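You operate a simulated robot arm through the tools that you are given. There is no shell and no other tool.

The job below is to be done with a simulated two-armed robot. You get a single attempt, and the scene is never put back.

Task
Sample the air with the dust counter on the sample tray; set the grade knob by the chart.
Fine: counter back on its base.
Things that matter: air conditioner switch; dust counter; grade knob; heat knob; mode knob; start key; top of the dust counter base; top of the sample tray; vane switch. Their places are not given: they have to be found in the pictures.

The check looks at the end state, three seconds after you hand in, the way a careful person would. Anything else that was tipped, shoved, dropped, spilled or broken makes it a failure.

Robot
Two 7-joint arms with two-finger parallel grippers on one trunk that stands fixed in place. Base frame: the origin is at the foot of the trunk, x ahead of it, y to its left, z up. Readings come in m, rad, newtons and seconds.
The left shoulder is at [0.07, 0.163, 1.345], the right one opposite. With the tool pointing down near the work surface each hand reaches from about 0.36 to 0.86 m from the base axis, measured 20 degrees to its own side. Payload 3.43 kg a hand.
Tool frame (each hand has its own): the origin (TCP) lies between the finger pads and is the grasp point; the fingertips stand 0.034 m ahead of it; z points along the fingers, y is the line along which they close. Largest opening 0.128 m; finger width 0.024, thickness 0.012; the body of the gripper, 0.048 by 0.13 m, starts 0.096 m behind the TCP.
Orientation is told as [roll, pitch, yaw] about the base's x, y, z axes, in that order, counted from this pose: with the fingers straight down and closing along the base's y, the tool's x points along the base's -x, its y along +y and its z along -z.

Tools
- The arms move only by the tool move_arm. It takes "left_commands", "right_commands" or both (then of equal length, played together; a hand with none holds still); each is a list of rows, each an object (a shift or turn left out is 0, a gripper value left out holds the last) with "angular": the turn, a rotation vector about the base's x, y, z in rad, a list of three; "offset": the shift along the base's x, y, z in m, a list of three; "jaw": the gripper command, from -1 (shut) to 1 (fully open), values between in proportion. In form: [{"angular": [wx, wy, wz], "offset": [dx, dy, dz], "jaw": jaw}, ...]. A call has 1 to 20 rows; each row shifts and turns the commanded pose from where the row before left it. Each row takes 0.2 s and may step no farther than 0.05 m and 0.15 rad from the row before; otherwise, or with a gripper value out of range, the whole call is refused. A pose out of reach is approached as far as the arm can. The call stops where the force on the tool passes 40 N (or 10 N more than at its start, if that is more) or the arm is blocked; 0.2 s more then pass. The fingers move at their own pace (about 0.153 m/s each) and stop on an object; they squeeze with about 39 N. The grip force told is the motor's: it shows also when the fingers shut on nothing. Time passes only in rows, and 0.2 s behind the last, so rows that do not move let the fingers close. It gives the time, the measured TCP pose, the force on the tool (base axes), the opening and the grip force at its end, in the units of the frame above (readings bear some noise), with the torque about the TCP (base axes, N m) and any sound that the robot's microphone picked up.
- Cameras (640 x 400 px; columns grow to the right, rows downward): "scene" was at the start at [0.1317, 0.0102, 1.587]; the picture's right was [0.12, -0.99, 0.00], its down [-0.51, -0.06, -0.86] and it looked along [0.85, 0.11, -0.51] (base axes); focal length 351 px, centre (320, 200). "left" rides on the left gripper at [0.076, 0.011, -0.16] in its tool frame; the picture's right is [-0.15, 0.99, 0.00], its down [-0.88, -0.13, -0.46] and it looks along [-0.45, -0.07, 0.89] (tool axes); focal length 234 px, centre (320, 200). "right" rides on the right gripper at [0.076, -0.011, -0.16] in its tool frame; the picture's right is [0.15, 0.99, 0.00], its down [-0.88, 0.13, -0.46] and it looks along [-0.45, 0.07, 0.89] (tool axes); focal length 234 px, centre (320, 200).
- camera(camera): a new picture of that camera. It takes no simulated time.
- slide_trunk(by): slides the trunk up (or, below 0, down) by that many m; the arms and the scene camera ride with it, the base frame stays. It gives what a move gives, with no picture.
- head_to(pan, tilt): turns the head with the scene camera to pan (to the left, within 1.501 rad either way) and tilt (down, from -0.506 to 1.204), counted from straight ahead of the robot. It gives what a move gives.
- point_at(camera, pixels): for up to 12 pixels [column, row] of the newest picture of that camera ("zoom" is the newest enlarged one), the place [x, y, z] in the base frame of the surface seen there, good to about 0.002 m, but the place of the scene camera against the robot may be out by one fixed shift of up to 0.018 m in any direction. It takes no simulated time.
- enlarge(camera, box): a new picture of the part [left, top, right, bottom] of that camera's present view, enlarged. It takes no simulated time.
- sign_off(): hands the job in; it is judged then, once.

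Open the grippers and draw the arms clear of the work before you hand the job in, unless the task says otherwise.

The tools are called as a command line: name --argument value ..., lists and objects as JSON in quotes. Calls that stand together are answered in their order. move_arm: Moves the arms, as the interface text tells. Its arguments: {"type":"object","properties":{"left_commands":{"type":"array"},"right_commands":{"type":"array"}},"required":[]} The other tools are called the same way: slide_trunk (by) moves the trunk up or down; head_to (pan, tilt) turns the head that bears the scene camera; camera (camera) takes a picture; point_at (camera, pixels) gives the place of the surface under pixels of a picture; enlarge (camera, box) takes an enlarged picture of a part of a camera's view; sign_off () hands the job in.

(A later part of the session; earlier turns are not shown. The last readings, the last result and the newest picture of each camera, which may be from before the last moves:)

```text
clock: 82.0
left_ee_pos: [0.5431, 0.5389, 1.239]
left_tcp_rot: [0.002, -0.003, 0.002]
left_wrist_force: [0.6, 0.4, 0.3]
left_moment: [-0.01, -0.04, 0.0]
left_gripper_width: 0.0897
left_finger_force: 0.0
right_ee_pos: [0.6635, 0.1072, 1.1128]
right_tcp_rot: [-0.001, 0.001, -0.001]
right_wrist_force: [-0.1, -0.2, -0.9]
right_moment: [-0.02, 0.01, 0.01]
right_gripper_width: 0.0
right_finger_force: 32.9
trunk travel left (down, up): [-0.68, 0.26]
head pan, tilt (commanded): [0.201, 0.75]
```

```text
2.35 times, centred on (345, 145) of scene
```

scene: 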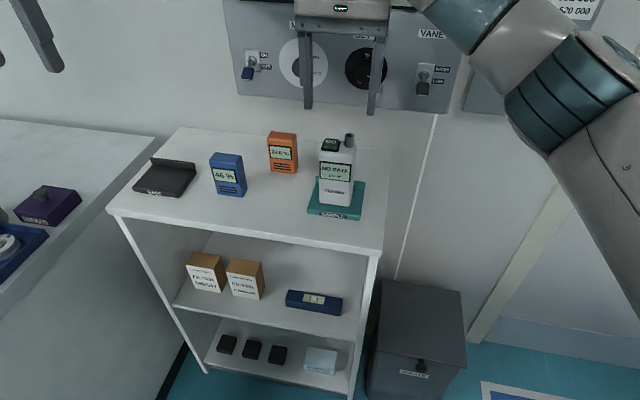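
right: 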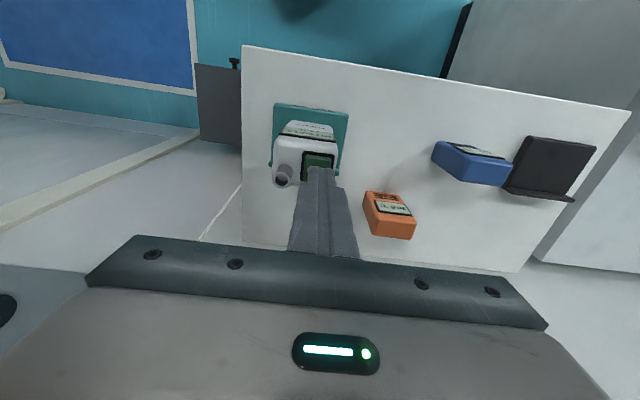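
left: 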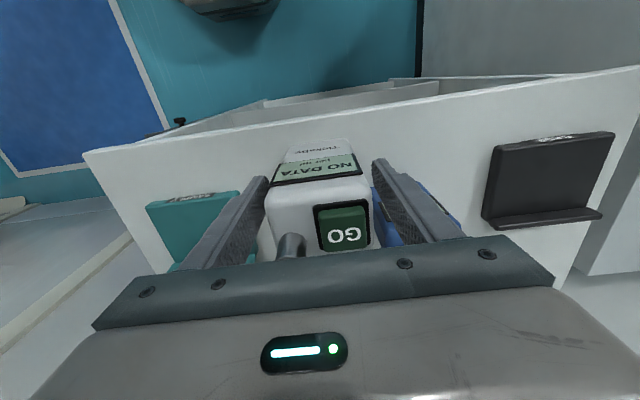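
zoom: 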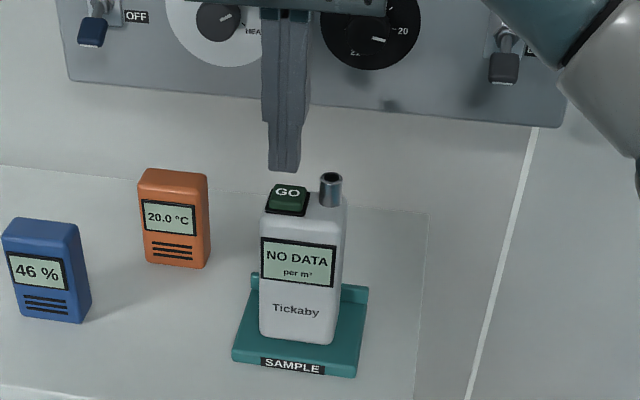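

Fingertips hang just above GO. I lower 18 mm then press in small steps.

move_arm --right_commands '[{"offset": [0, 0, -0.012]}, {"offset": [0, 0, -0.006]}, {"offset": [0, 0, -0.003]}, {"offset": [0, 0, -0.002]}, {}]'

enlarge --camera "scene" --box '[290, 60, 400, 230]'

```text
clock: 83.2
left_ee_pos: [0.5431, 0.5385, 1.2379]
left_tcp_rot: [-0.001, 0.001, 0.001]
left_wrist_force: [-0.5, 0.6, 0.4]
left_moment: [-0.04, -0.05, 0.03]
left_gripper_width: 0.0897
left_finger_force: 0.0
right_ee_pos: [0.6643, 0.1058, 1.0902]
right_tcp_rot: [0.0, 0.0, -0.002]
right_wrist_force: [-0.6, 0.2, -0.7]
right_moment: [0.01, -0.01, 0.0]
right_gripper_width: 0.0001
right_finger_force: 32.9
trunk travel left (down, up): [-0.68, 0.26]
head pan, tilt (commanded): [0.201, 0.75]
```

```text
2.35 times, centred on (345, 145) of scene
```

zoom: 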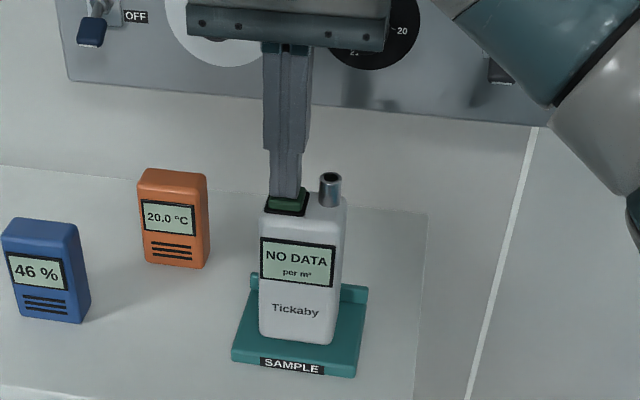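

The tips are right over the key, no force yet. I press down further in 1 mm steps.

move_arm --right_commands '[{"offset": [0, 0, -0.001]}, {"offset": [0, 0, -0.001]}, {"offset": [0, 0, -0.001]}, {}]'

enlarge --camera "scene" --box '[290, 60, 400, 230]'

```text
clock: 84.2
left_ee_pos: [0.5444, 0.5378, 1.2391]
left_tcp_rot: [0.001, 0.0, -0.001]
left_wrist_force: [-0.4, 0.4, 0.2]
left_moment: [0.03, -0.02, 0.0]
left_gripper_width: 0.0896
left_finger_force: 0.1
right_ee_pos: [0.6633, 0.1064, 1.0877]
right_tcp_rot: [-0.001, 0.0, -0.001]
right_wrist_force: [0.1, 1.2, 1.7]
right_moment: [0.01, -0.03, -0.02]
right_gripper_width: 0.0001
right_finger_force: 33.0
trunk travel left (down, up): [-0.68, 0.26]
head pan, tilt (commanded): [0.201, 0.75]
heard: click
```

```text
2.35 times, centred on (345, 145) of scene
```

zoom: 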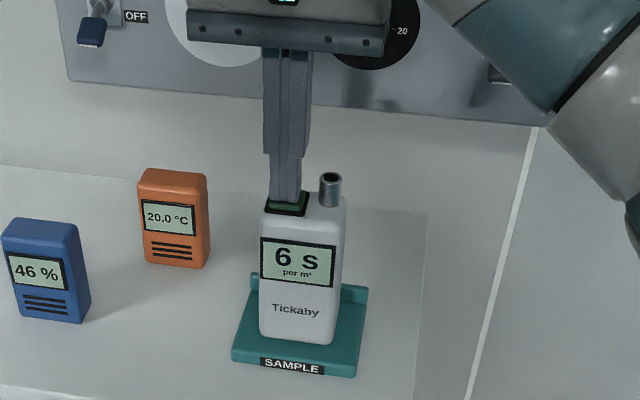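

A click sounded and the display counts "6 s". I lift the hand away gently and wait for the count.

move_arm --right_commands '[{"offset": [0, 0, 0.01]}, {"offset": [0, 0, 0.02]}, {"offset": [0, 0, 0.04]}, {"offset": [0, 0, 0.03]}, {}, {}, {}, {}, {}, {}, {}, {}, {}, {}, {}, {}, {}, {}, {}, {}]'

enlarge --camera "scene" --box '[290, 60, 400, 230]'

```text
clock: 88.4
left_ee_pos: [0.5433, 0.5385, 1.2376]
left_tcp_rot: [0.0, 0.001, 0.0]
left_wrist_force: [0.9, -0.5, -0.1]
left_moment: [-0.02, -0.02, -0.02]
left_gripper_width: 0.0896
left_finger_force: 0.1
right_ee_pos: [0.6622, 0.106, 1.1873]
right_tcp_rot: [-0.001, -0.001, 0.0]
right_wrist_force: [0.2, 0.2, 1.1]
right_moment: [0.02, 0.01, 0.01]
right_gripper_width: 0.0
right_finger_force: 32.6
trunk travel left (down, up): [-0.68, 0.26]
head pan, tilt (commanded): [0.201, 0.75]
```

```text
2.35 times, centred on (345, 145) of scene
```

zoom: 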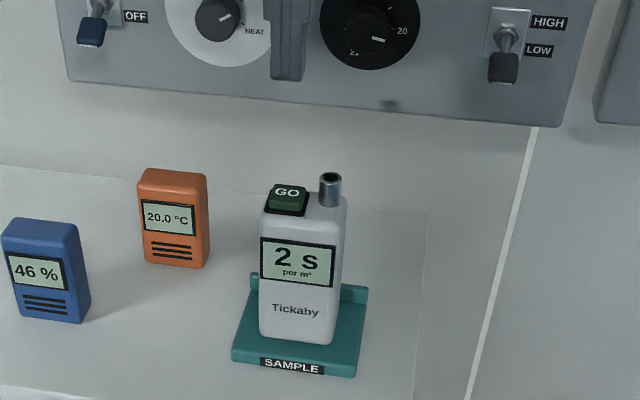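

The display shows "2 s". I wait a little longer.

move_arm --right_commands '[{}, {}, {}, {}, {}, {}, {}, {}, {}, {}, {}, {}]'

enlarge --camera "scene" --box '[300, 120, 380, 220]'

```text
clock: 91.0
left_ee_pos: [0.5446, 0.5383, 1.2399]
left_tcp_rot: [-0.002, 0.0, 0.0]
left_wrist_force: [-0.2, -0.1, 0.6]
left_moment: [-0.02, 0.0, 0.0]
left_gripper_width: 0.0893
left_finger_force: 0.2
right_ee_pos: [0.6627, 0.1061, 1.1861]
right_tcp_rot: [-0.001, 0.0, -0.001]
right_wrist_force: [-0.1, 0.7, 0.3]
right_moment: [0.0, -0.01, 0.02]
right_gripper_width: 0.0
right_finger_force: 32.5
trunk travel left (down, up): [-0.68, 0.26]
head pan, tilt (commanded): [0.201, 0.75]
```

```text
4.00 times, centred on (340, 170) of scene
```

zoom: 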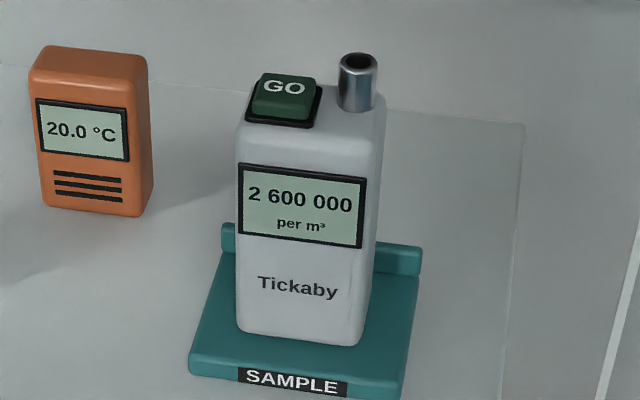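

The counter reads 2 600 000 per m³, which falls in GRADE 8 (352 000 < value ≤ 3 520 000). Now I re-grasp the counter with the right hand: open, align at (0.663,0.092), and lower.

move_arm --right_commands '[{"offset": [0.0003, -0.014, 0], "jaw": 0.6}, {}, {}, {"offset": [0, 0, -0.04]}, {"offset": [0, 0, -0.04]}, {"offset": [0, 0, -0.04]}, {"offset": [0, 0, -0.04]}, {"offset": [0, 0, -0.018]}, {}]'

camera --camera "right"

camera --camera "scene"

```text
clock: 93.0
left_ee_pos: [0.5442, 0.539, 1.2395]
left_tcp_rot: [0.0, 0.0, -0.001]
left_wrist_force: [-0.2, -0.1, 0.1]
left_moment: [0.0, -0.01, 0.03]
left_gripper_width: 0.0897
left_finger_force: 0.0
right_ee_pos: [0.6638, 0.0928, 1.0081]
right_tcp_rot: [0.0, 0.0, 0.001]
right_wrist_force: [0.8, -0.7, -0.3]
right_moment: [0.05, -0.03, 0.0]
right_gripper_width: 0.1024
right_finger_force: 0.0
trunk travel left (down, up): [-0.68, 0.26]
head pan, tilt (commanded): [0.201, 0.75]
```

```text
taken
```

right: 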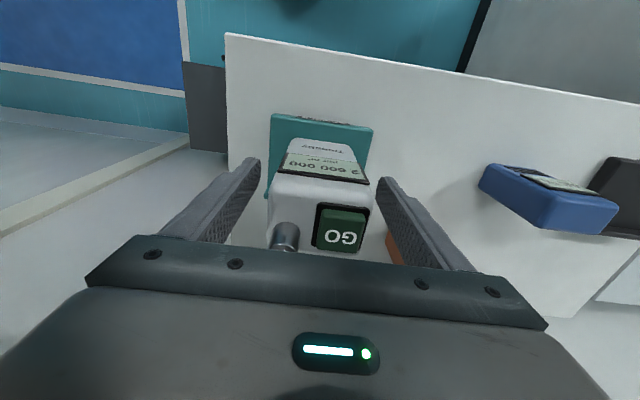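

```text
taken
```

scene: 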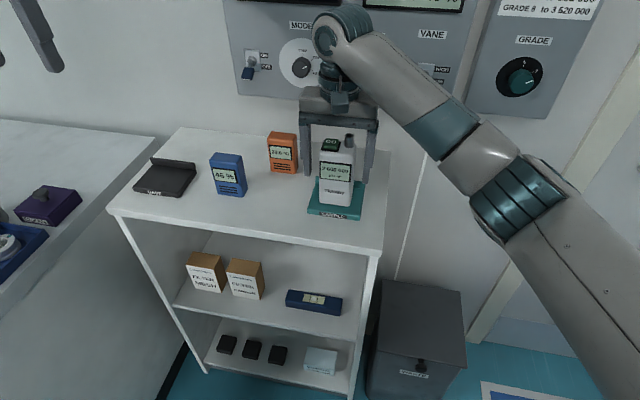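

Fingers straddle the counter cleanly. I close the right gripper and lift straight up 0.10 m.

move_arm --right_commands '[{"jaw": 0.2}, {"jaw": 0.05}, {"jaw": -0.1}, {"jaw": -0.3}, {"jaw": -0.4}, {}, {"offset": [0, 0, 0.01]}, {"offset": [0, 0, 0.02]}, {"offset": [0, 0, 0.03]}, {"offset": [0, 0, 0.04]}, {}]'

camera --camera "scene"

```text
clock: 95.4
left_ee_pos: [0.5455, 0.5384, 1.2381]
left_tcp_rot: [-0.001, 0.002, 0.001]
left_wrist_force: [0.1, 0.2, 0.4]
left_moment: [0.01, 0.03, 0.01]
left_gripper_width: 0.0894
left_finger_force: 0.1
right_ee_pos: [0.6648, 0.0936, 1.1085]
right_tcp_rot: [0.001, 0.003, 0.0]
right_wrist_force: [-0.3, -0.5, -4.9]
right_moment: [0.0, 0.02, 0.0]
right_gripper_width: 0.0657
right_finger_force: 38.9
trunk travel left (down, up): [-0.68, 0.26]
head pan, tilt (commanded): [0.201, 0.75]
```

```text
taken
```

scene: 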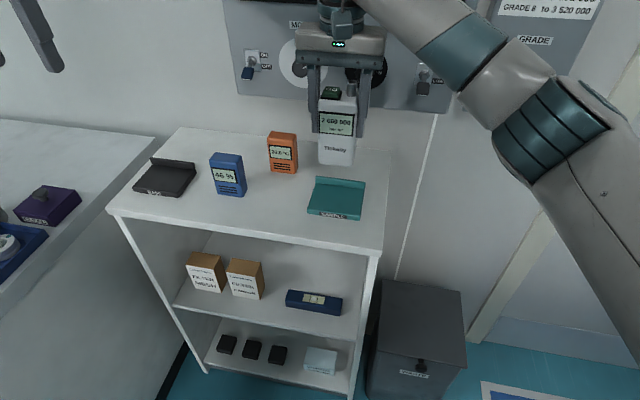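

Lifted. I carry it back to S (0.6035,0.242) and lower to just above the table.

move_arm --right_commands '[{"offset": [-0.015, 0.037, 0]}, {"offset": [-0.015, 0.037, 0]}, {"offset": [-0.015, 0.037, 0]}, {"offset": [-0.0155, 0.038, 0]}, {}, {"offset": [0, 0, -0.04]}, {"offset": [0, 0, -0.04]}, {"offset": [0, 0, -0.02]}, {"offset": [0, 0, -0.01]}, {}]'

camera --camera "scene"

```text
clock: 97.6
left_ee_pos: [0.5445, 0.5392, 1.2404]
left_tcp_rot: [0.0, 0.001, 0.0]
left_wrist_force: [0.4, 0.2, 0.4]
left_moment: [-0.01, -0.01, -0.02]
left_gripper_width: 0.0895
left_finger_force: 0.1
right_ee_pos: [0.6034, 0.2406, 0.9983]
right_tcp_rot: [0.0, -0.001, 0.001]
right_wrist_force: [0.4, -0.6, -5.1]
right_moment: [0.06, 0.0, 0.01]
right_gripper_width: 0.0658
right_finger_force: 39.5
trunk travel left (down, up): [-0.68, 0.26]
head pan, tilt (commanded): [0.201, 0.75]
```

```text
taken
```

scene: 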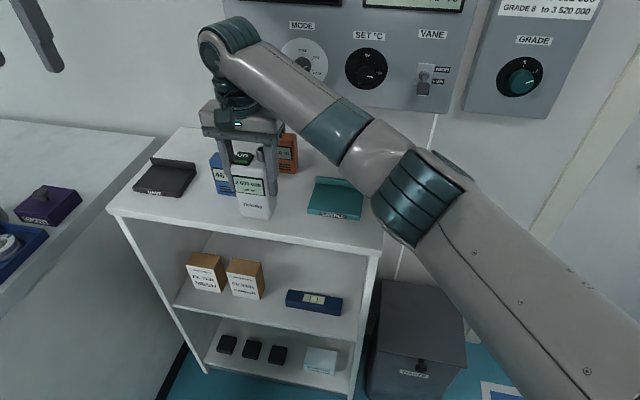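

About 6 mm above the table. I lower gently to contact.

move_arm --right_commands '[{"offset": [0, 0, -0.003]}, {"offset": [0, 0, -0.002]}, {"offset": [0, 0, -0.001]}, {"offset": [0, 0, -0.001]}, {}]'

```text
clock: 98.8
left_ee_pos: [0.5444, 0.5387, 1.2384]
left_tcp_rot: [0.003, 0.0, 0.0]
left_wrist_force: [0.1, -0.1, 0.5]
left_moment: [0.0, 0.04, -0.01]
left_gripper_width: 0.0897
left_finger_force: 0.0
right_ee_pos: [0.6028, 0.242, 0.9931]
right_tcp_rot: [0.001, -0.001, 0.001]
right_wrist_force: [1.8, 2.0, 5.3]
right_moment: [-0.16, -0.02, 0.05]
right_gripper_width: 0.0658
right_finger_force: 38.9
trunk travel left (down, up): [-0.68, 0.26]
head pan, tilt (commanded): [0.201, 0.75]
```

Contact (+5.3 N). I open the right gripper, rise straight up, and draw the right arm away.

move_arm --right_commands '[{"jaw": 0.05}, {"jaw": 0.15}, {"jaw": 0.3}, {"jaw": 0.45}, {}, {"offset": [0, 0, 0.03]}, {"offset": [0, 0, 0.04]}, {"offset": [0, 0, 0.04]}, {"offset": [0, 0, 0.04]}, {"offset": [0, 0, 0.02]}, {}]'

move_arm --right_commands '[{"offset": [0.006, -0.043, 0.007]}, {"offset": [0.006, -0.043, 0.007]}, {"offset": [0.006, -0.043, 0.007]}, {"offset": [0.006, -0.043, 0.007]}, {"offset": [0.006, -0.043, 0.007]}, {"offset": [0.006, -0.043, 0.007]}, {"offset": [0.006, -0.043, 0.007]}, {"offset": [0.006, -0.043, 0.007]}, {"offset": [0.006, -0.043, 0.007]}, {"offset": [0.006, -0.043, 0.007]}, {"offset": [0.006, -0.043, 0.007]}, {"offset": [0.005, -0.043, 0.007]}, {}]'

camera --camera "scene"

```text
clock: 101.2
left_ee_pos: [0.5448, 0.5388, 1.2382]
left_tcp_rot: [-0.002, 0.001, -0.001]
left_wrist_force: [0.1, 0.1, 0.1]
left_moment: [0.04, -0.02, -0.01]
left_gripper_width: 0.0897
left_finger_force: 0.1
right_ee_pos: [0.6035, 0.2422, 1.1601]
right_tcp_rot: [0.001, 0.002, -0.001]
right_wrist_force: [-0.8, -0.8, 0.0]
right_moment: [0.0, 0.08, 0.01]
right_gripper_width: 0.0929
right_finger_force: 0.1
trunk travel left (down, up): [-0.68, 0.26]
head pan, tilt (commanded): [0.201, 0.75]
```

```text
clock: 104.0
left_ee_pos: [0.5438, 0.5377, 1.2384]
left_tcp_rot: [-0.002, -0.001, 0.0]
left_wrist_force: [-1.0, 0.2, -1.0]
left_moment: [0.01, 0.01, 0.03]
left_gripper_width: 0.0898
left_finger_force: 0.0
right_ee_pos: [0.6748, -0.2739, 1.2472]
right_tcp_rot: [-0.003, 0.0, 0.001]
right_wrist_force: [0.3, -0.5, 0.4]
right_moment: [-0.05, 0.01, 0.01]
right_gripper_width: 0.0929
right_finger_force: 0.1
trunk travel left (down, up): [-0.68, 0.26]
head pan, tilt (commanded): [0.201, 0.75]
```

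```text
taken
```

scene: 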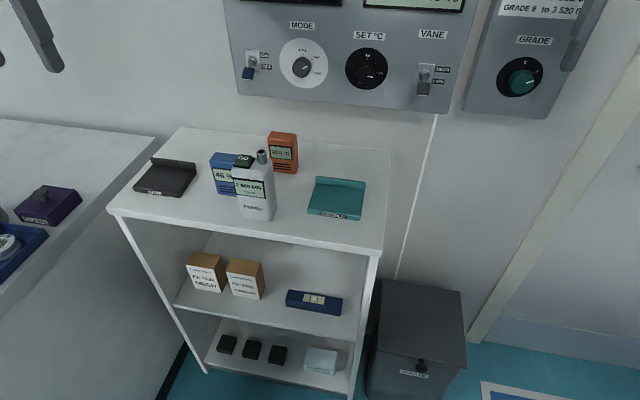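

The counter stands at S again. I bring the left hand back above it.

move_arm --left_commands '[{"offset": [0.0085, -0.0425, -0.005], "jaw": 0.55}, {"offset": [0.0085, -0.0425, -0.005]}, {"offset": [0.0085, -0.0425, -0.005]}, {"offset": [0.0085, -0.0425, -0.005]}, {"offset": [0.0085, -0.0425, -0.005]}, {"offset": [0.0085, -0.0425, -0.005]}, {"offset": [0.0085, -0.0415, -0.005]}, {}, {}]'

camera --camera "left"

camera --camera "scene"

```text
clock: 106.0
left_ee_pos: [0.6038, 0.2377, 1.2042]
left_tcp_rot: [0.0, 0.001, 0.0]
left_wrist_force: [-0.1, 1.2, -0.2]
left_moment: [0.01, -0.02, 0.02]
left_gripper_width: 0.099
left_finger_force: 0.1
right_ee_pos: [0.6742, -0.2763, 1.2446]
right_tcp_rot: [0.0, 0.0, 0.0]
right_wrist_force: [0.3, 0.0, -0.2]
right_moment: [-0.02, 0.0, -0.02]
right_gripper_width: 0.0929
right_finger_force: 0.0
trunk travel left (down, up): [-0.68, 0.26]
head pan, tilt (commanded): [0.201, 0.75]
```

```text
taken
```

left: 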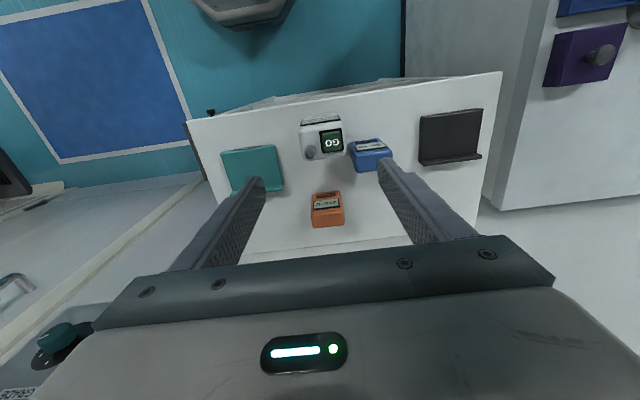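

```text
taken
```

scene: 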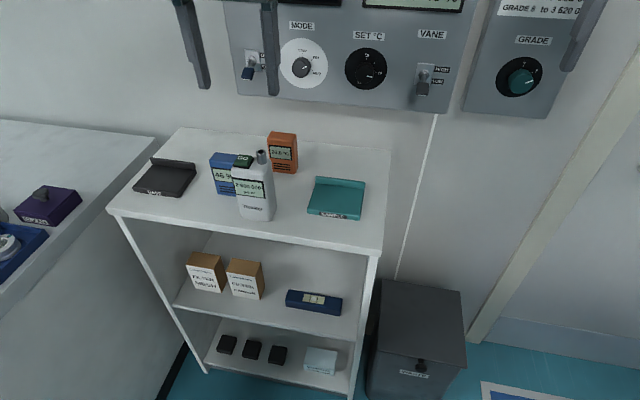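

I measure GO and the body in the left view to align exactly.

point_at --camera "left" --pixels '[[332, 143], [303, 130], [341, 127], [309, 153]]'

move_arm --left_commands '[{}]'

```text
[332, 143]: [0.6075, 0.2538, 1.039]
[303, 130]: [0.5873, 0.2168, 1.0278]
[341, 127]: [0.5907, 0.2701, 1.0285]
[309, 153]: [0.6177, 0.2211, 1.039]
```

```text
clock: 106.4
left_ee_pos: [0.603, 0.2391, 1.205]
left_tcp_rot: [0.001, 0.0, 0.001]
left_wrist_force: [-0.4, -0.2, 0.3]
left_moment: [-0.02, -0.01, 0.03]
left_gripper_width: 0.0993
left_finger_force: 0.1
right_ee_pos: [0.673, -0.2758, 1.2468]
right_tcp_rot: [0.0, 0.0, 0.0]
right_wrist_force: [-0.5, 0.1, 0.5]
right_moment: [0.05, -0.02, 0.03]
right_gripper_width: 0.0928
right_finger_force: 0.1
trunk travel left (down, up): [-0.68, 0.26]
head pan, tilt (commanded): [0.201, 0.75]
```

The counter centre is y≈0.241; the hand is at ≈0.239. I shift +2 mm and lower to z≈0.989.

move_arm --left_commands '[{"offset": [0.001, 0.0022, -0.04]}, {"offset": [0, 0, -0.04]}, {"offset": [0, 0, -0.04]}, {"offset": [0, 0, -0.04]}, {"offset": [0, 0, -0.035]}, {"offset": [0, 0, -0.02]}, {}]'

camera --camera "left"

```text
clock: 108.0
left_ee_pos: [0.6042, 0.2428, 0.9887]
left_tcp_rot: [0.001, 0.0, 0.001]
left_wrist_force: [0.4, -0.4, 0.3]
left_moment: [-0.01, -0.01, -0.03]
left_gripper_width: 0.099
left_finger_force: 0.0
right_ee_pos: [0.6751, -0.2754, 1.2459]
right_tcp_rot: [-0.001, 0.0, 0.001]
right_wrist_force: [0.4, 0.1, 0.1]
right_moment: [0.0, -0.03, 0.03]
right_gripper_width: 0.0928
right_finger_force: 0.1
trunk travel left (down, up): [-0.68, 0.26]
head pan, tilt (commanded): [0.201, 0.75]
```

```text
taken
```

left: 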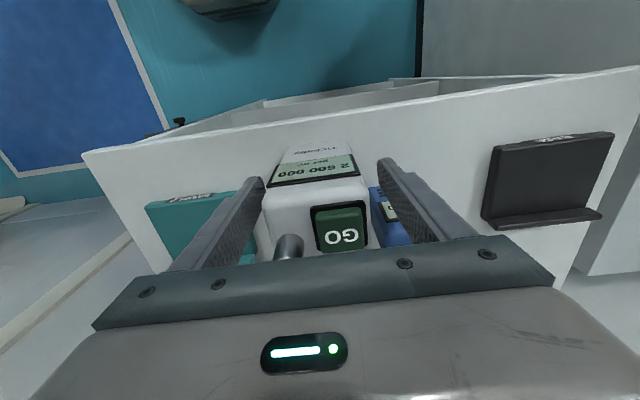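

Good straddle; I close the left gripper and lift by 0.14 m.

move_arm --left_commands '[{"jaw": 0.2}, {"jaw": 0.05}, {"jaw": -0.1}, {"jaw": -0.3}, {"jaw": -0.4}, {}, {"offset": [0, 0, 0.01]}, {"offset": [0, 0, 0.02]}, {"offset": [0, 0, 0.03]}, {"offset": [0, 0, 0.04]}, {"offset": [0, 0, 0.04]}, {}]'

camera --camera "left"

```text
clock: 110.6
left_ee_pos: [0.605, 0.2417, 1.1309]
left_tcp_rot: [0.001, 0.001, 0.001]
left_wrist_force: [0.7, 0.2, -4.3]
left_moment: [-0.01, 0.04, 0.05]
left_gripper_width: 0.0659
left_finger_force: 39.2
right_ee_pos: [0.6763, -0.2754, 1.2448]
right_tcp_rot: [0.0, 0.002, -0.001]
right_wrist_force: [-0.8, 0.0, -0.5]
right_moment: [-0.03, 0.04, -0.04]
right_gripper_width: 0.0929
right_finger_force: 0.1
trunk travel left (down, up): [-0.68, 0.26]
head pan, tilt (commanded): [0.201, 0.75]
```

```text
taken
```

left: 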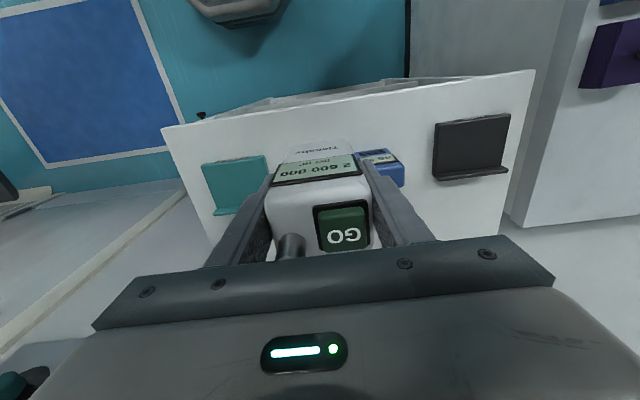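

Held securely. I carry it to the base: +0.048 x, +0.238 y at this height (bottom ≈1.04, above the blue box).

move_arm --left_commands '[{"offset": [0, 0, 0.02]}, {"offset": [0.008, 0.04, 0]}, {"offset": [0.008, 0.04, 0]}, {"offset": [0.008, 0.04, 0]}, {"offset": [0.008, 0.04, 0]}, {"offset": [0.008, 0.04, 0]}, {"offset": [0.008, 0.038, 0]}, {}, {}]'

camera --camera "left"

camera --camera "scene"

```text
clock: 112.6
left_ee_pos: [0.6521, 0.4815, 1.1486]
left_tcp_rot: [0.0, -0.001, 0.0]
left_wrist_force: [-0.1, 0.3, -3.8]
left_moment: [-0.01, 0.04, 0.03]
left_gripper_width: 0.0657
left_finger_force: 39.0
right_ee_pos: [0.6743, -0.2747, 1.246]
right_tcp_rot: [0.001, -0.003, -0.001]
right_wrist_force: [-0.2, 0.0, -0.8]
right_moment: [0.0, -0.03, 0.01]
right_gripper_width: 0.0927
right_finger_force: 0.0
trunk travel left (down, up): [-0.68, 0.26]
head pan, tilt (commanded): [0.201, 0.75]
```

```text
taken
```

left: 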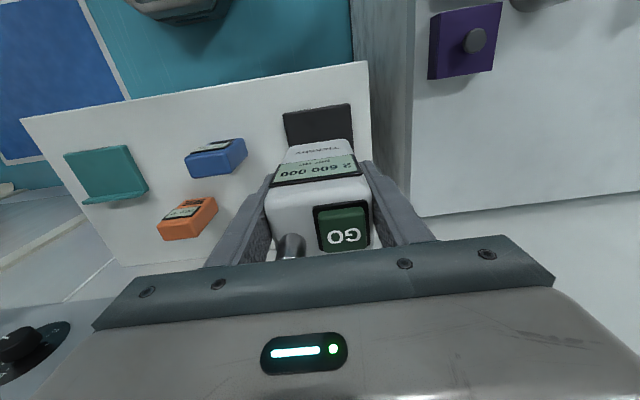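

```text
taken
```

scene: 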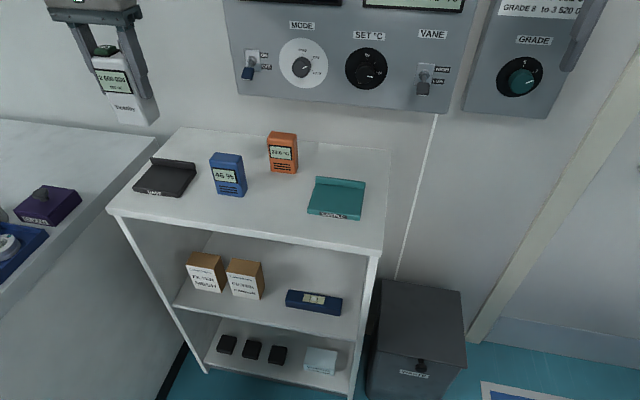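

The view matches the earlier lift picture. I verify base corners and GO from the left camera.

point_at --camera "left" --pixels '[[287, 115], [348, 107], [318, 111], [344, 232], [354, 150]]'

```text
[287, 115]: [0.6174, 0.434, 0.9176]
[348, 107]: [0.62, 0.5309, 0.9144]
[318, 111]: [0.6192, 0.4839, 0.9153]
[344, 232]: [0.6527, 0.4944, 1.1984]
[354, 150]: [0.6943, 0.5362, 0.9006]
```

Aligned (GO 0.4944 → centre ≈0.481, base mid ≈0.482). I lower onto the base, slowing at the end.

move_arm --left_commands '[{"offset": [0, 0, -0.04]}, {"offset": [0, 0, -0.04]}, {"offset": [0, 0, -0.04]}, {"offset": [0, 0, -0.015]}, {"offset": [0, 0, -0.005]}, {"offset": [0, 0, -0.002]}, {}]'

```text
clock: 114.2
left_ee_pos: [0.6512, 0.4818, 1.0068]
left_tcp_rot: [-0.001, 0.0, -0.001]
left_wrist_force: [0.3, 0.0, -4.6]
left_moment: [0.01, 0.04, 0.0]
left_gripper_width: 0.0657
left_finger_force: 39.2
right_ee_pos: [0.6739, -0.2745, 1.2462]
right_tcp_rot: [0.0, 0.0, 0.0]
right_wrist_force: [0.3, 0.1, -1.2]
right_moment: [-0.02, -0.02, 0.0]
right_gripper_width: 0.0929
right_finger_force: 0.1
trunk travel left (down, up): [-0.68, 0.26]
head pan, tilt (commanded): [0.201, 0.75]
```

Not in contact yet (−4.6 N). I continue in 1 mm steps.

move_arm --left_commands '[{"offset": [0, 0, -0.001]}, {"offset": [0, 0, -0.001]}, {"offset": [0, 0, -0.001]}, {}]'

```text
clock: 115.2
left_ee_pos: [0.6521, 0.4802, 1.0032]
left_tcp_rot: [-0.001, -0.003, 0.001]
left_wrist_force: [0.1, 3.7, 4.1]
left_moment: [0.07, 0.21, -0.02]
left_gripper_width: 0.0658
left_finger_force: 39.0
right_ee_pos: [0.6744, -0.2753, 1.2464]
right_tcp_rot: [-0.001, 0.0, 0.0]
right_wrist_force: [-0.2, -0.2, -0.3]
right_moment: [0.02, 0.0, 0.0]
right_gripper_width: 0.0931
right_finger_force: 0.1
trunk travel left (down, up): [-0.68, 0.26]
head pan, tilt (commanded): [0.201, 0.75]
```

Contact on the base (+4.1 N). I open, and rise straight up 0.2 m.

move_arm --left_commands '[{"jaw": 0.05}, {"jaw": 0.15}, {"jaw": 0.3}, {"jaw": 0.45}, {}, {"offset": [0, 0, 0.03]}, {"offset": [0, 0, 0.04]}, {"offset": [0, 0, 0.04]}, {"offset": [0, 0, 0.04]}, {"offset": [0, 0, 0.04]}, {"offset": [-0.03, 0, 0.02]}, {"offset": [-0.04, 0, 0]}, {"offset": [-0.04, 0, 0]}, {}]'

camera --camera "scene"

camera --camera "left"

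```text
clock: 118.2
left_ee_pos: [0.5426, 0.4789, 1.2137]
left_tcp_rot: [0.001, 0.002, -0.001]
left_wrist_force: [0.2, -0.2, 0.1]
left_moment: [0.01, 0.02, -0.01]
left_gripper_width: 0.0924
left_finger_force: 0.1
right_ee_pos: [0.6749, -0.2768, 1.2448]
right_tcp_rot: [-0.001, 0.003, -0.001]
right_wrist_force: [0.4, 1.2, -0.6]
right_moment: [0.03, 0.01, -0.02]
right_gripper_width: 0.0929
right_finger_force: 0.1
trunk travel left (down, up): [-0.68, 0.26]
head pan, tilt (commanded): [0.201, 0.75]
```

```text
taken
```

scene: 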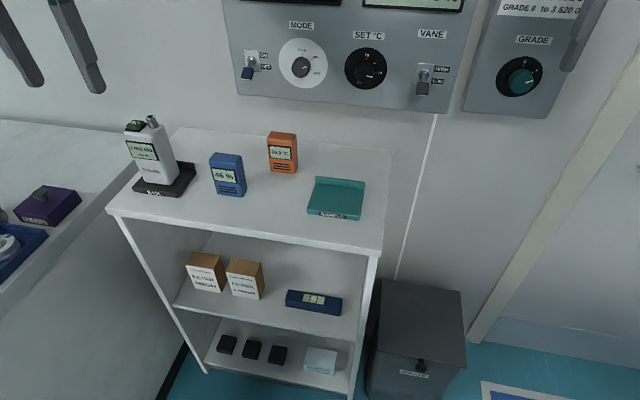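

```text
taken
```

left: 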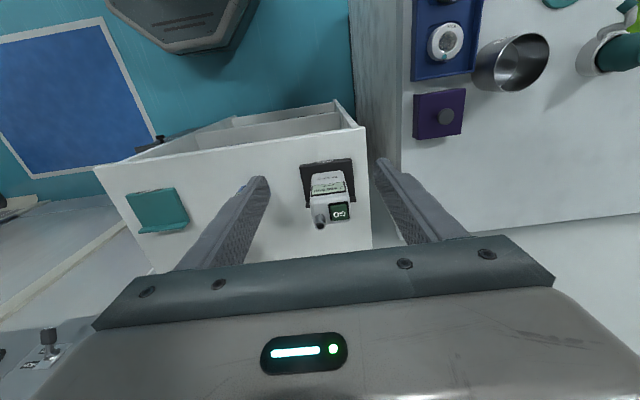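

The counter is back on its base showing its result. Now the grade knob: I turn the head toward it and enlarge.

head_to --pan -0.25 --tilt 0.35

camera --camera "scene"

```text
clock: 119.1
left_ee_pos: [0.5408, 0.4814, 1.2147]
left_tcp_rot: [0.0, 0.0, 0.001]
left_wrist_force: [-0.9, 0.0, -0.3]
left_moment: [0.01, 0.03, 0.01]
left_gripper_width: 0.0927
left_finger_force: 0.1
right_ee_pos: [0.6735, -0.276, 1.2465]
right_tcp_rot: [0.0, 0.001, 0.001]
right_wrist_force: [-0.4, 0.3, 0.2]
right_moment: [0.02, -0.03, -0.03]
right_gripper_width: 0.0927
right_finger_force: 0.0
trunk travel left (down, up): [-0.68, 0.26]
head pan, tilt (commanded): [-0.25, 0.351]
```

```text
taken
```

scene: 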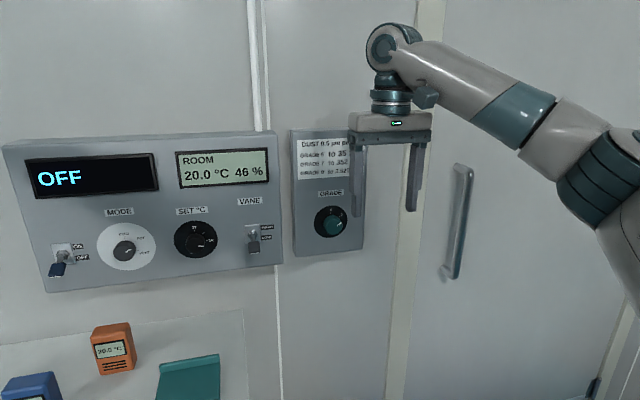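

The knob is at about (333,222). I enlarge it to see the scale and pointer.

enlarge --camera "scene" --box '[300, 190, 370, 250]'

point_at --camera "zoom" --pixels '[[285, 215], [310, 215], [340, 213], [265, 210], [330, 160], [330, 260], [250, 130], [150, 215], [200, 160]]'

```text
6.67 times, centred on (335, 220) of scene
```

zoom: 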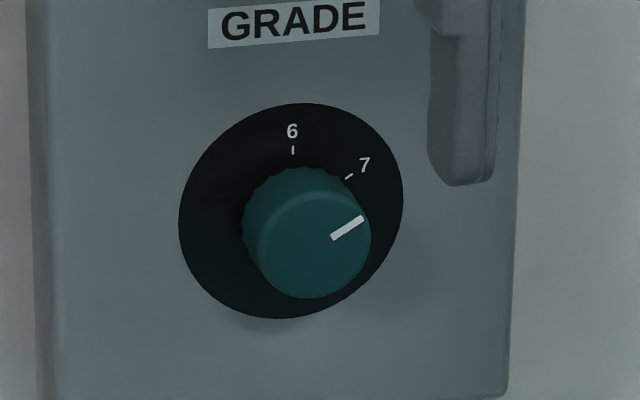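

```text
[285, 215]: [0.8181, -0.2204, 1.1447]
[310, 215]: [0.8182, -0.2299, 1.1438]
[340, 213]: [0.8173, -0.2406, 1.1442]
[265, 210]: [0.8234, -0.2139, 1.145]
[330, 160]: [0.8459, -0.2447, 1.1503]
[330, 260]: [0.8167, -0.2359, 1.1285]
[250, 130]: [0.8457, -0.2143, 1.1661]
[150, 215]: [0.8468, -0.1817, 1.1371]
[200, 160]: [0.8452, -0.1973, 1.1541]
```

Marks: 6 at the top, 7 at ~60° clockwise; the pointer seems to be at 7, and 8 is hidden behind the knob's lower right. I pitch the right hand forward to bring its camera to look at the knob.

move_arm --right_commands '[{"angular": [0, -0.15, 0], "offset": [-0.01, 0.005, -0.005]}, {"angular": [0, -0.15, 0], "offset": [-0.01, 0.005, -0.005]}, {"angular": [0, -0.15, 0], "offset": [-0.01, 0.005, -0.005]}, {"angular": [0, -0.15, 0], "offset": [-0.01, 0.005, -0.005]}, {"angular": [0, -0.15, 0], "offset": [-0.01, 0.005, -0.005]}, {"angular": [0, -0.15, 0], "offset": [-0.01, 0.005, -0.005]}, {"angular": [0, -0.15, 0]}, {"angular": [0, -0.15, 0]}, {"angular": [0, -0.15, 0]}, {"angular": [0, -0.15, 0]}, {"angular": [0, -0.0708, 0]}, {}]'

camera --camera "right"

camera --camera "scene"

```text
clock: 121.7
left_ee_pos: [0.5396, 0.4806, 1.2149]
left_tcp_rot: [-0.001, -0.001, -0.001]
left_wrist_force: [0.4, -0.1, 0.6]
left_moment: [-0.01, 0.02, -0.02]
left_gripper_width: 0.0927
left_finger_force: 0.2
right_ee_pos: [0.6177, -0.2445, 1.2163]
right_tcp_rot: [-2.765, -1.57, 2.766]
right_wrist_force: [0.0, 0.7, 0.5]
right_moment: [0.01, 0.03, -0.01]
right_gripper_width: 0.093
right_finger_force: 0.0
right hand out of reach, approached as far as the arm can: row 11
trunk travel left (down, up): [-0.68, 0.26]
head pan, tilt (commanded): [-0.25, 0.351]
```

```text
taken
```

right: 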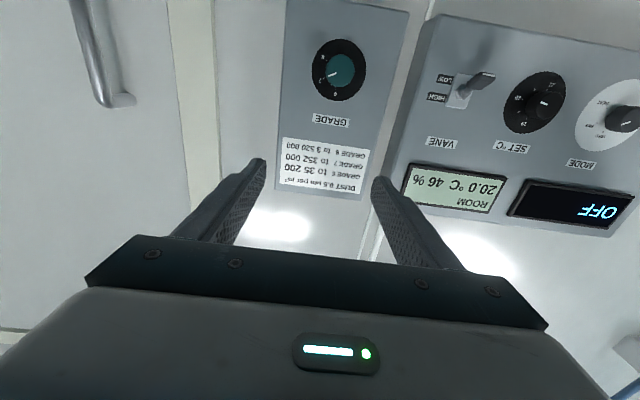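

```text
taken
```

scene: 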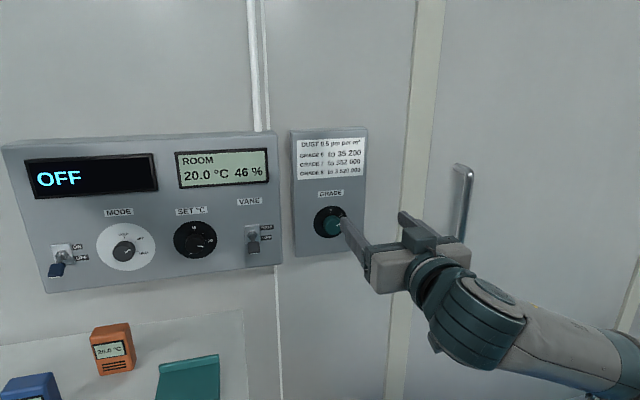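

The right camera now sees the knob well (338,70), upside-down. I enlarge it.

enlarge --camera "right" --box '[300, 30, 380, 110]'

point_at --camera "right" --pixels '[[338, 69], [333, 72], [344, 69], [340, 58], [338, 82], [320, 50], [315, 80], [350, 93], [330, 100]]'

```text
5.00 times, centred on (340, 70) of right
```

zoom: 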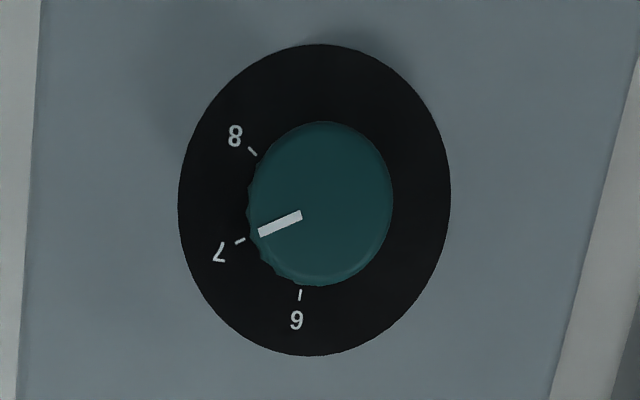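

```text
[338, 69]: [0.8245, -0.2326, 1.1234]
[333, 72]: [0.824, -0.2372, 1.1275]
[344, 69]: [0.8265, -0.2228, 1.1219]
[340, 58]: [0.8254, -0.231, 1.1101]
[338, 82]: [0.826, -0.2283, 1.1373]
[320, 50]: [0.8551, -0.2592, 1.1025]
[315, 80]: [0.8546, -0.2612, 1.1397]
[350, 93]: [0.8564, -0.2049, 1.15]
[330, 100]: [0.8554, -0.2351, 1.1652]
```

Now I can see 6, 7 and 8 with the pointer on 7. I measure the dial's edge and tick positions to get the angles.

point_at --camera "zoom" --pixels '[[300, 295], [239, 242], [252, 151], [182, 200], [447, 195], [320, 48], [310, 352], [262, 231], [298, 216], [320, 205], [320, 125], [388, 200]]'

```text
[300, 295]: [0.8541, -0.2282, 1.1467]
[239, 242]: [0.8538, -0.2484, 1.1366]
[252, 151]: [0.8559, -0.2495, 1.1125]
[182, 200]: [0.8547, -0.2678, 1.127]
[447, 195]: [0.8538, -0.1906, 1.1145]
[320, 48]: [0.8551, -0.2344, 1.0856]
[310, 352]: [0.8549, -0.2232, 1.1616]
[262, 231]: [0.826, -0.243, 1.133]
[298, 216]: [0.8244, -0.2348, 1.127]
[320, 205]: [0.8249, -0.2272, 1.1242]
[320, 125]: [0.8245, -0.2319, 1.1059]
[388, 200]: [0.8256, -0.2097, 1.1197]
```

Dial centre ≈(y −0.229, z 1.1236); ticks at 0°, ~57°, ~119° clockwise, pointer ≈58° (at 7). I need +60° about x. I advance the right hand in front of the knob with a pre-roll of −0.45 rad and opening ≈0.07.

move_arm --right_commands '[{"offset": [0.033, 0.0039, -0.0232], "jaw": 0.1}, {"offset": [0.033, 0.0039, -0.0232]}, {"offset": [0.033, 0.0039, -0.0232]}, {"offset": [0.033, 0.0038, -0.0231]}, {"angular": [-0.15, 0, 0]}, {"angular": [-0.15, 0, 0]}, {"angular": [-0.15, 0, 0]}, {}]'

camera --camera "right"

camera --camera "scene"

```text
clock: 123.5
left_ee_pos: [0.5395, 0.4809, 1.2152]
left_tcp_rot: [0.0, -0.001, 0.0]
left_wrist_force: [-0.3, 0.6, -0.1]
left_moment: [-0.02, 0.0, -0.01]
left_gripper_width: 0.0927
left_finger_force: 0.2
right_ee_pos: [0.7494, -0.2298, 1.1243]
right_tcp_rot: [-1.569, -1.118, 1.569]
right_wrist_force: [-0.7, 0.3, 0.3]
right_moment: [-0.02, -0.01, 0.02]
right_gripper_width: 0.0703
right_finger_force: 0.0
trunk travel left (down, up): [-0.68, 0.26]
head pan, tilt (commanded): [-0.25, 0.351]
```

```text
taken
```

right: 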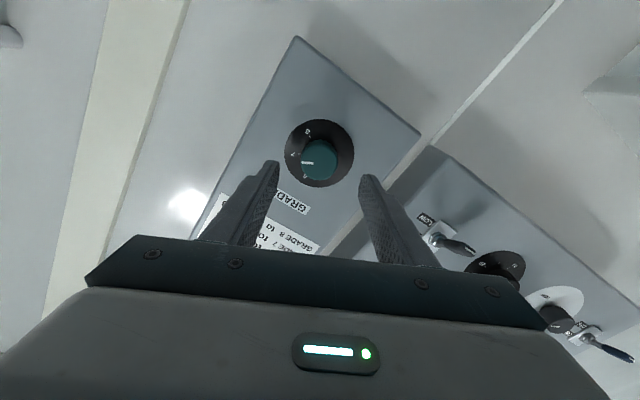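

```text
taken
```

scene: 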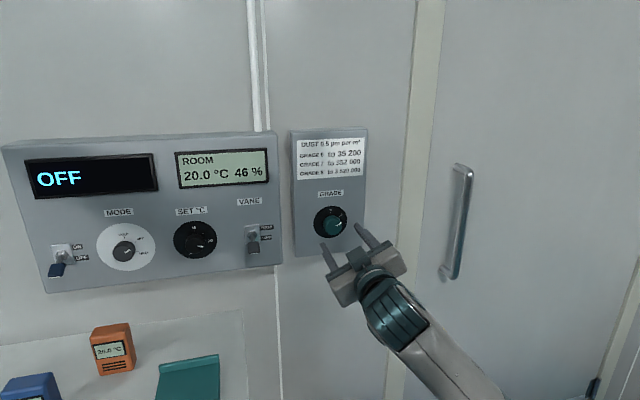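

Pointing straight at the knob with the pre-roll. I re-measure the knob from this closer view to check centring.

enlarge --camera "right" --box '[270, 105, 370, 205]'

point_at --camera "zoom" --pixels '[[320, 210], [250, 210], [400, 200], [330, 140], [310, 290], [325, 220], [150, 190], [520, 200], [320, 70]]'

```text
4.00 times, centred on (320, 155) of right
```

zoom: 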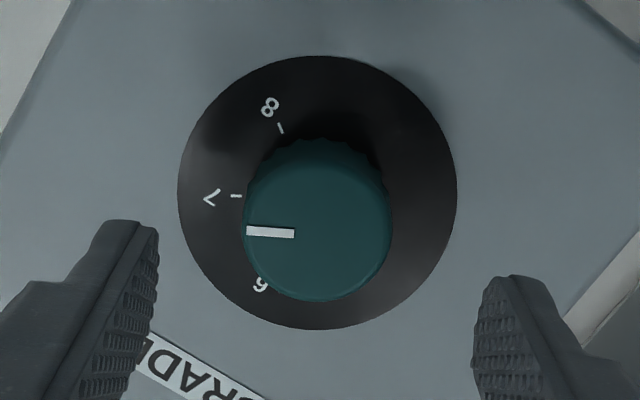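

```text
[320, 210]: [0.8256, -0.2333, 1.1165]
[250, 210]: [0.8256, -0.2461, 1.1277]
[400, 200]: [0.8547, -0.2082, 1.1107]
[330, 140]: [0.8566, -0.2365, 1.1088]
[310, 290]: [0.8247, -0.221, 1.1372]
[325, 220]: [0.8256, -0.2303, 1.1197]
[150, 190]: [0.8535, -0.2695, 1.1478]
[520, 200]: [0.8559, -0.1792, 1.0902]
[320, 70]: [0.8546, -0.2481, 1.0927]
```

I measure the dial's rim and the knob face centre more exactly.

point_at --camera "zoom" --pixels '[[182, 195], [453, 195], [322, 60], [318, 325], [317, 228], [248, 228], [387, 228], [317, 298], [281, 129], [236, 196], [249, 232], [292, 234]]'

```text
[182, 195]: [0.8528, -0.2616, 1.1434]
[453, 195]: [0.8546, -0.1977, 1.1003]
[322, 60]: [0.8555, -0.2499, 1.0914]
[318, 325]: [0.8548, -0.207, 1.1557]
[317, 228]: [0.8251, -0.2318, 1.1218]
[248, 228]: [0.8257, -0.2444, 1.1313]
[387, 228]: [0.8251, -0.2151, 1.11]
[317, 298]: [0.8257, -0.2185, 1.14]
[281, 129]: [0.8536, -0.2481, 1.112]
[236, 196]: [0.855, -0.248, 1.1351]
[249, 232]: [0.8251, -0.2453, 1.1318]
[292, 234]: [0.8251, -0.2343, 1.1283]
```

Centre ≈(−0.2295, 1.1227). I advance to TCP x≈0.811 (tips ≈0.845, 10 mm off the plate) around the knob.

move_arm --right_commands '[{"offset": [0.02, 0.0003, -0.0014]}, {"offset": [0.02, 0, 0]}, {"offset": [0.015, 0, 0]}, {"offset": [0.006, 0, 0]}, {}]'

camera --camera "right"

enlarge --camera "scene" --box '[270, 170, 410, 290]'

```text
clock: 124.7
left_ee_pos: [0.5408, 0.4807, 1.2153]
left_tcp_rot: [0.002, 0.0, 0.0]
left_wrist_force: [0.1, 0.2, 0.6]
left_moment: [0.03, -0.01, -0.02]
left_gripper_width: 0.0924
left_finger_force: 0.1
right_ee_pos: [0.8115, -0.2304, 1.1218]
right_tcp_rot: [-1.568, -1.121, 1.568]
right_wrist_force: [-0.2, -0.5, -0.5]
right_moment: [-0.02, 0.03, 0.0]
right_gripper_width: 0.0704
right_finger_force: 0.1
trunk travel left (down, up): [-0.68, 0.26]
head pan, tilt (commanded): [-0.25, 0.351]
```

```text
taken
```

right: 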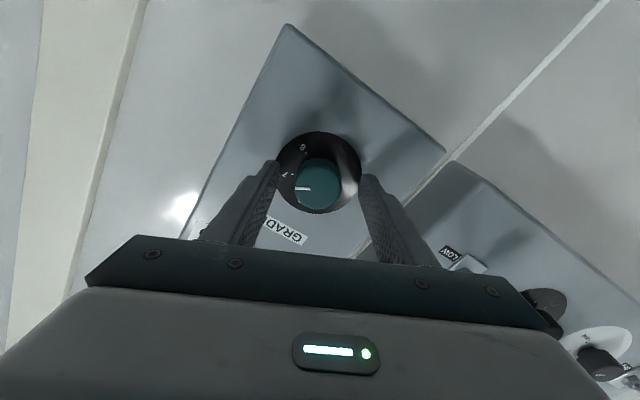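

```text
3.33 times, centred on (340, 230) of scene
```

zoom: 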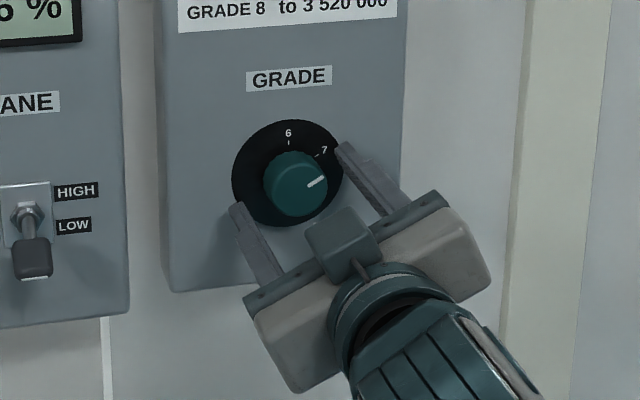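

The fingers flank the knob. I close gently on it.

move_arm --right_commands '[{"jaw": -0.15}, {"jaw": -0.3}, {"jaw": -0.45}, {"jaw": -0.55}, {}]'

camera --camera "right"

```text
clock: 125.9
left_ee_pos: [0.5414, 0.48, 1.2149]
left_tcp_rot: [0.0, -0.001, 0.0]
left_wrist_force: [-0.2, 0.4, 0.7]
left_moment: [0.03, 0.02, 0.03]
left_gripper_width: 0.0926
left_finger_force: 0.0
right_ee_pos: [0.8117, -0.2314, 1.1225]
right_tcp_rot: [-1.571, -1.123, 1.569]
right_wrist_force: [4.3, -5.9, 7.1]
right_moment: [0.02, 0.42, 0.02]
right_gripper_width: 0.0395
right_finger_force: 45.0
trunk travel left (down, up): [-0.68, 0.26]
head pan, tilt (commanded): [-0.25, 0.351]
```

```text
taken
```

right: 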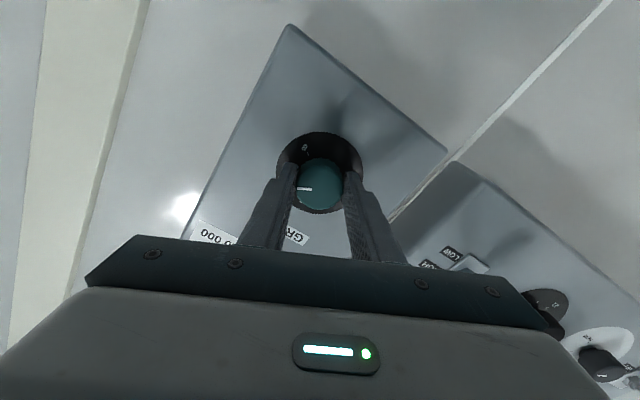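

Gripped (0.0395 m). I turn clockwise (+x rotation) by 0.45 rad first and check.

move_arm --right_commands '[{"angular": [0.1, 0, 0], "offset": [0, -0.0005, 0.0003]}, {"angular": [0.1, 0, 0]}, {"angular": [0.1, 0, 0]}, {"angular": [0.15, 0, 0]}, {}]'

camera --camera "right"

enlarge --camera "scene" --box '[270, 170, 410, 290]'

```text
clock: 127.1
left_ee_pos: [0.5405, 0.4801, 1.2152]
left_tcp_rot: [-0.001, 0.0, 0.001]
left_wrist_force: [0.3, 0.1, -0.7]
left_moment: [0.0, 0.04, 0.02]
left_gripper_width: 0.0927
left_finger_force: 0.0
right_ee_pos: [0.8105, -0.2305, 1.1214]
right_tcp_rot: [1.196, -1.568, -1.195]
right_wrist_force: [6.3, -2.6, 5.5]
right_moment: [0.03, -0.09, -0.64]
right_gripper_width: 0.0393
right_finger_force: 44.8
trunk travel left (down, up): [-0.68, 0.26]
head pan, tilt (commanded): [-0.25, 0.351]
```

```text
taken
```

right: 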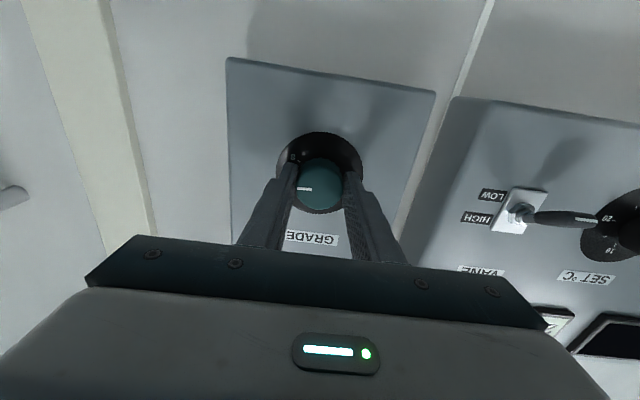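

```text
3.33 times, centred on (340, 230) of scene
```

zoom: 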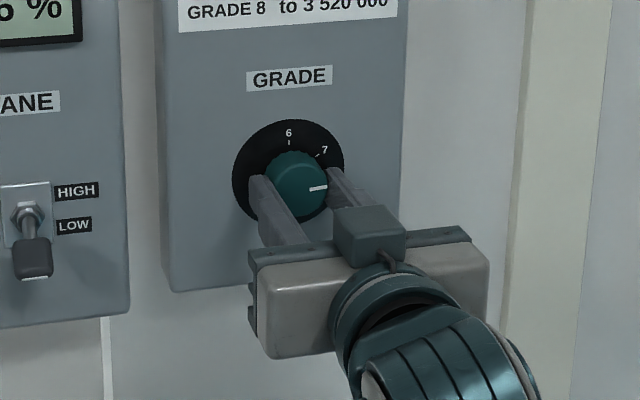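

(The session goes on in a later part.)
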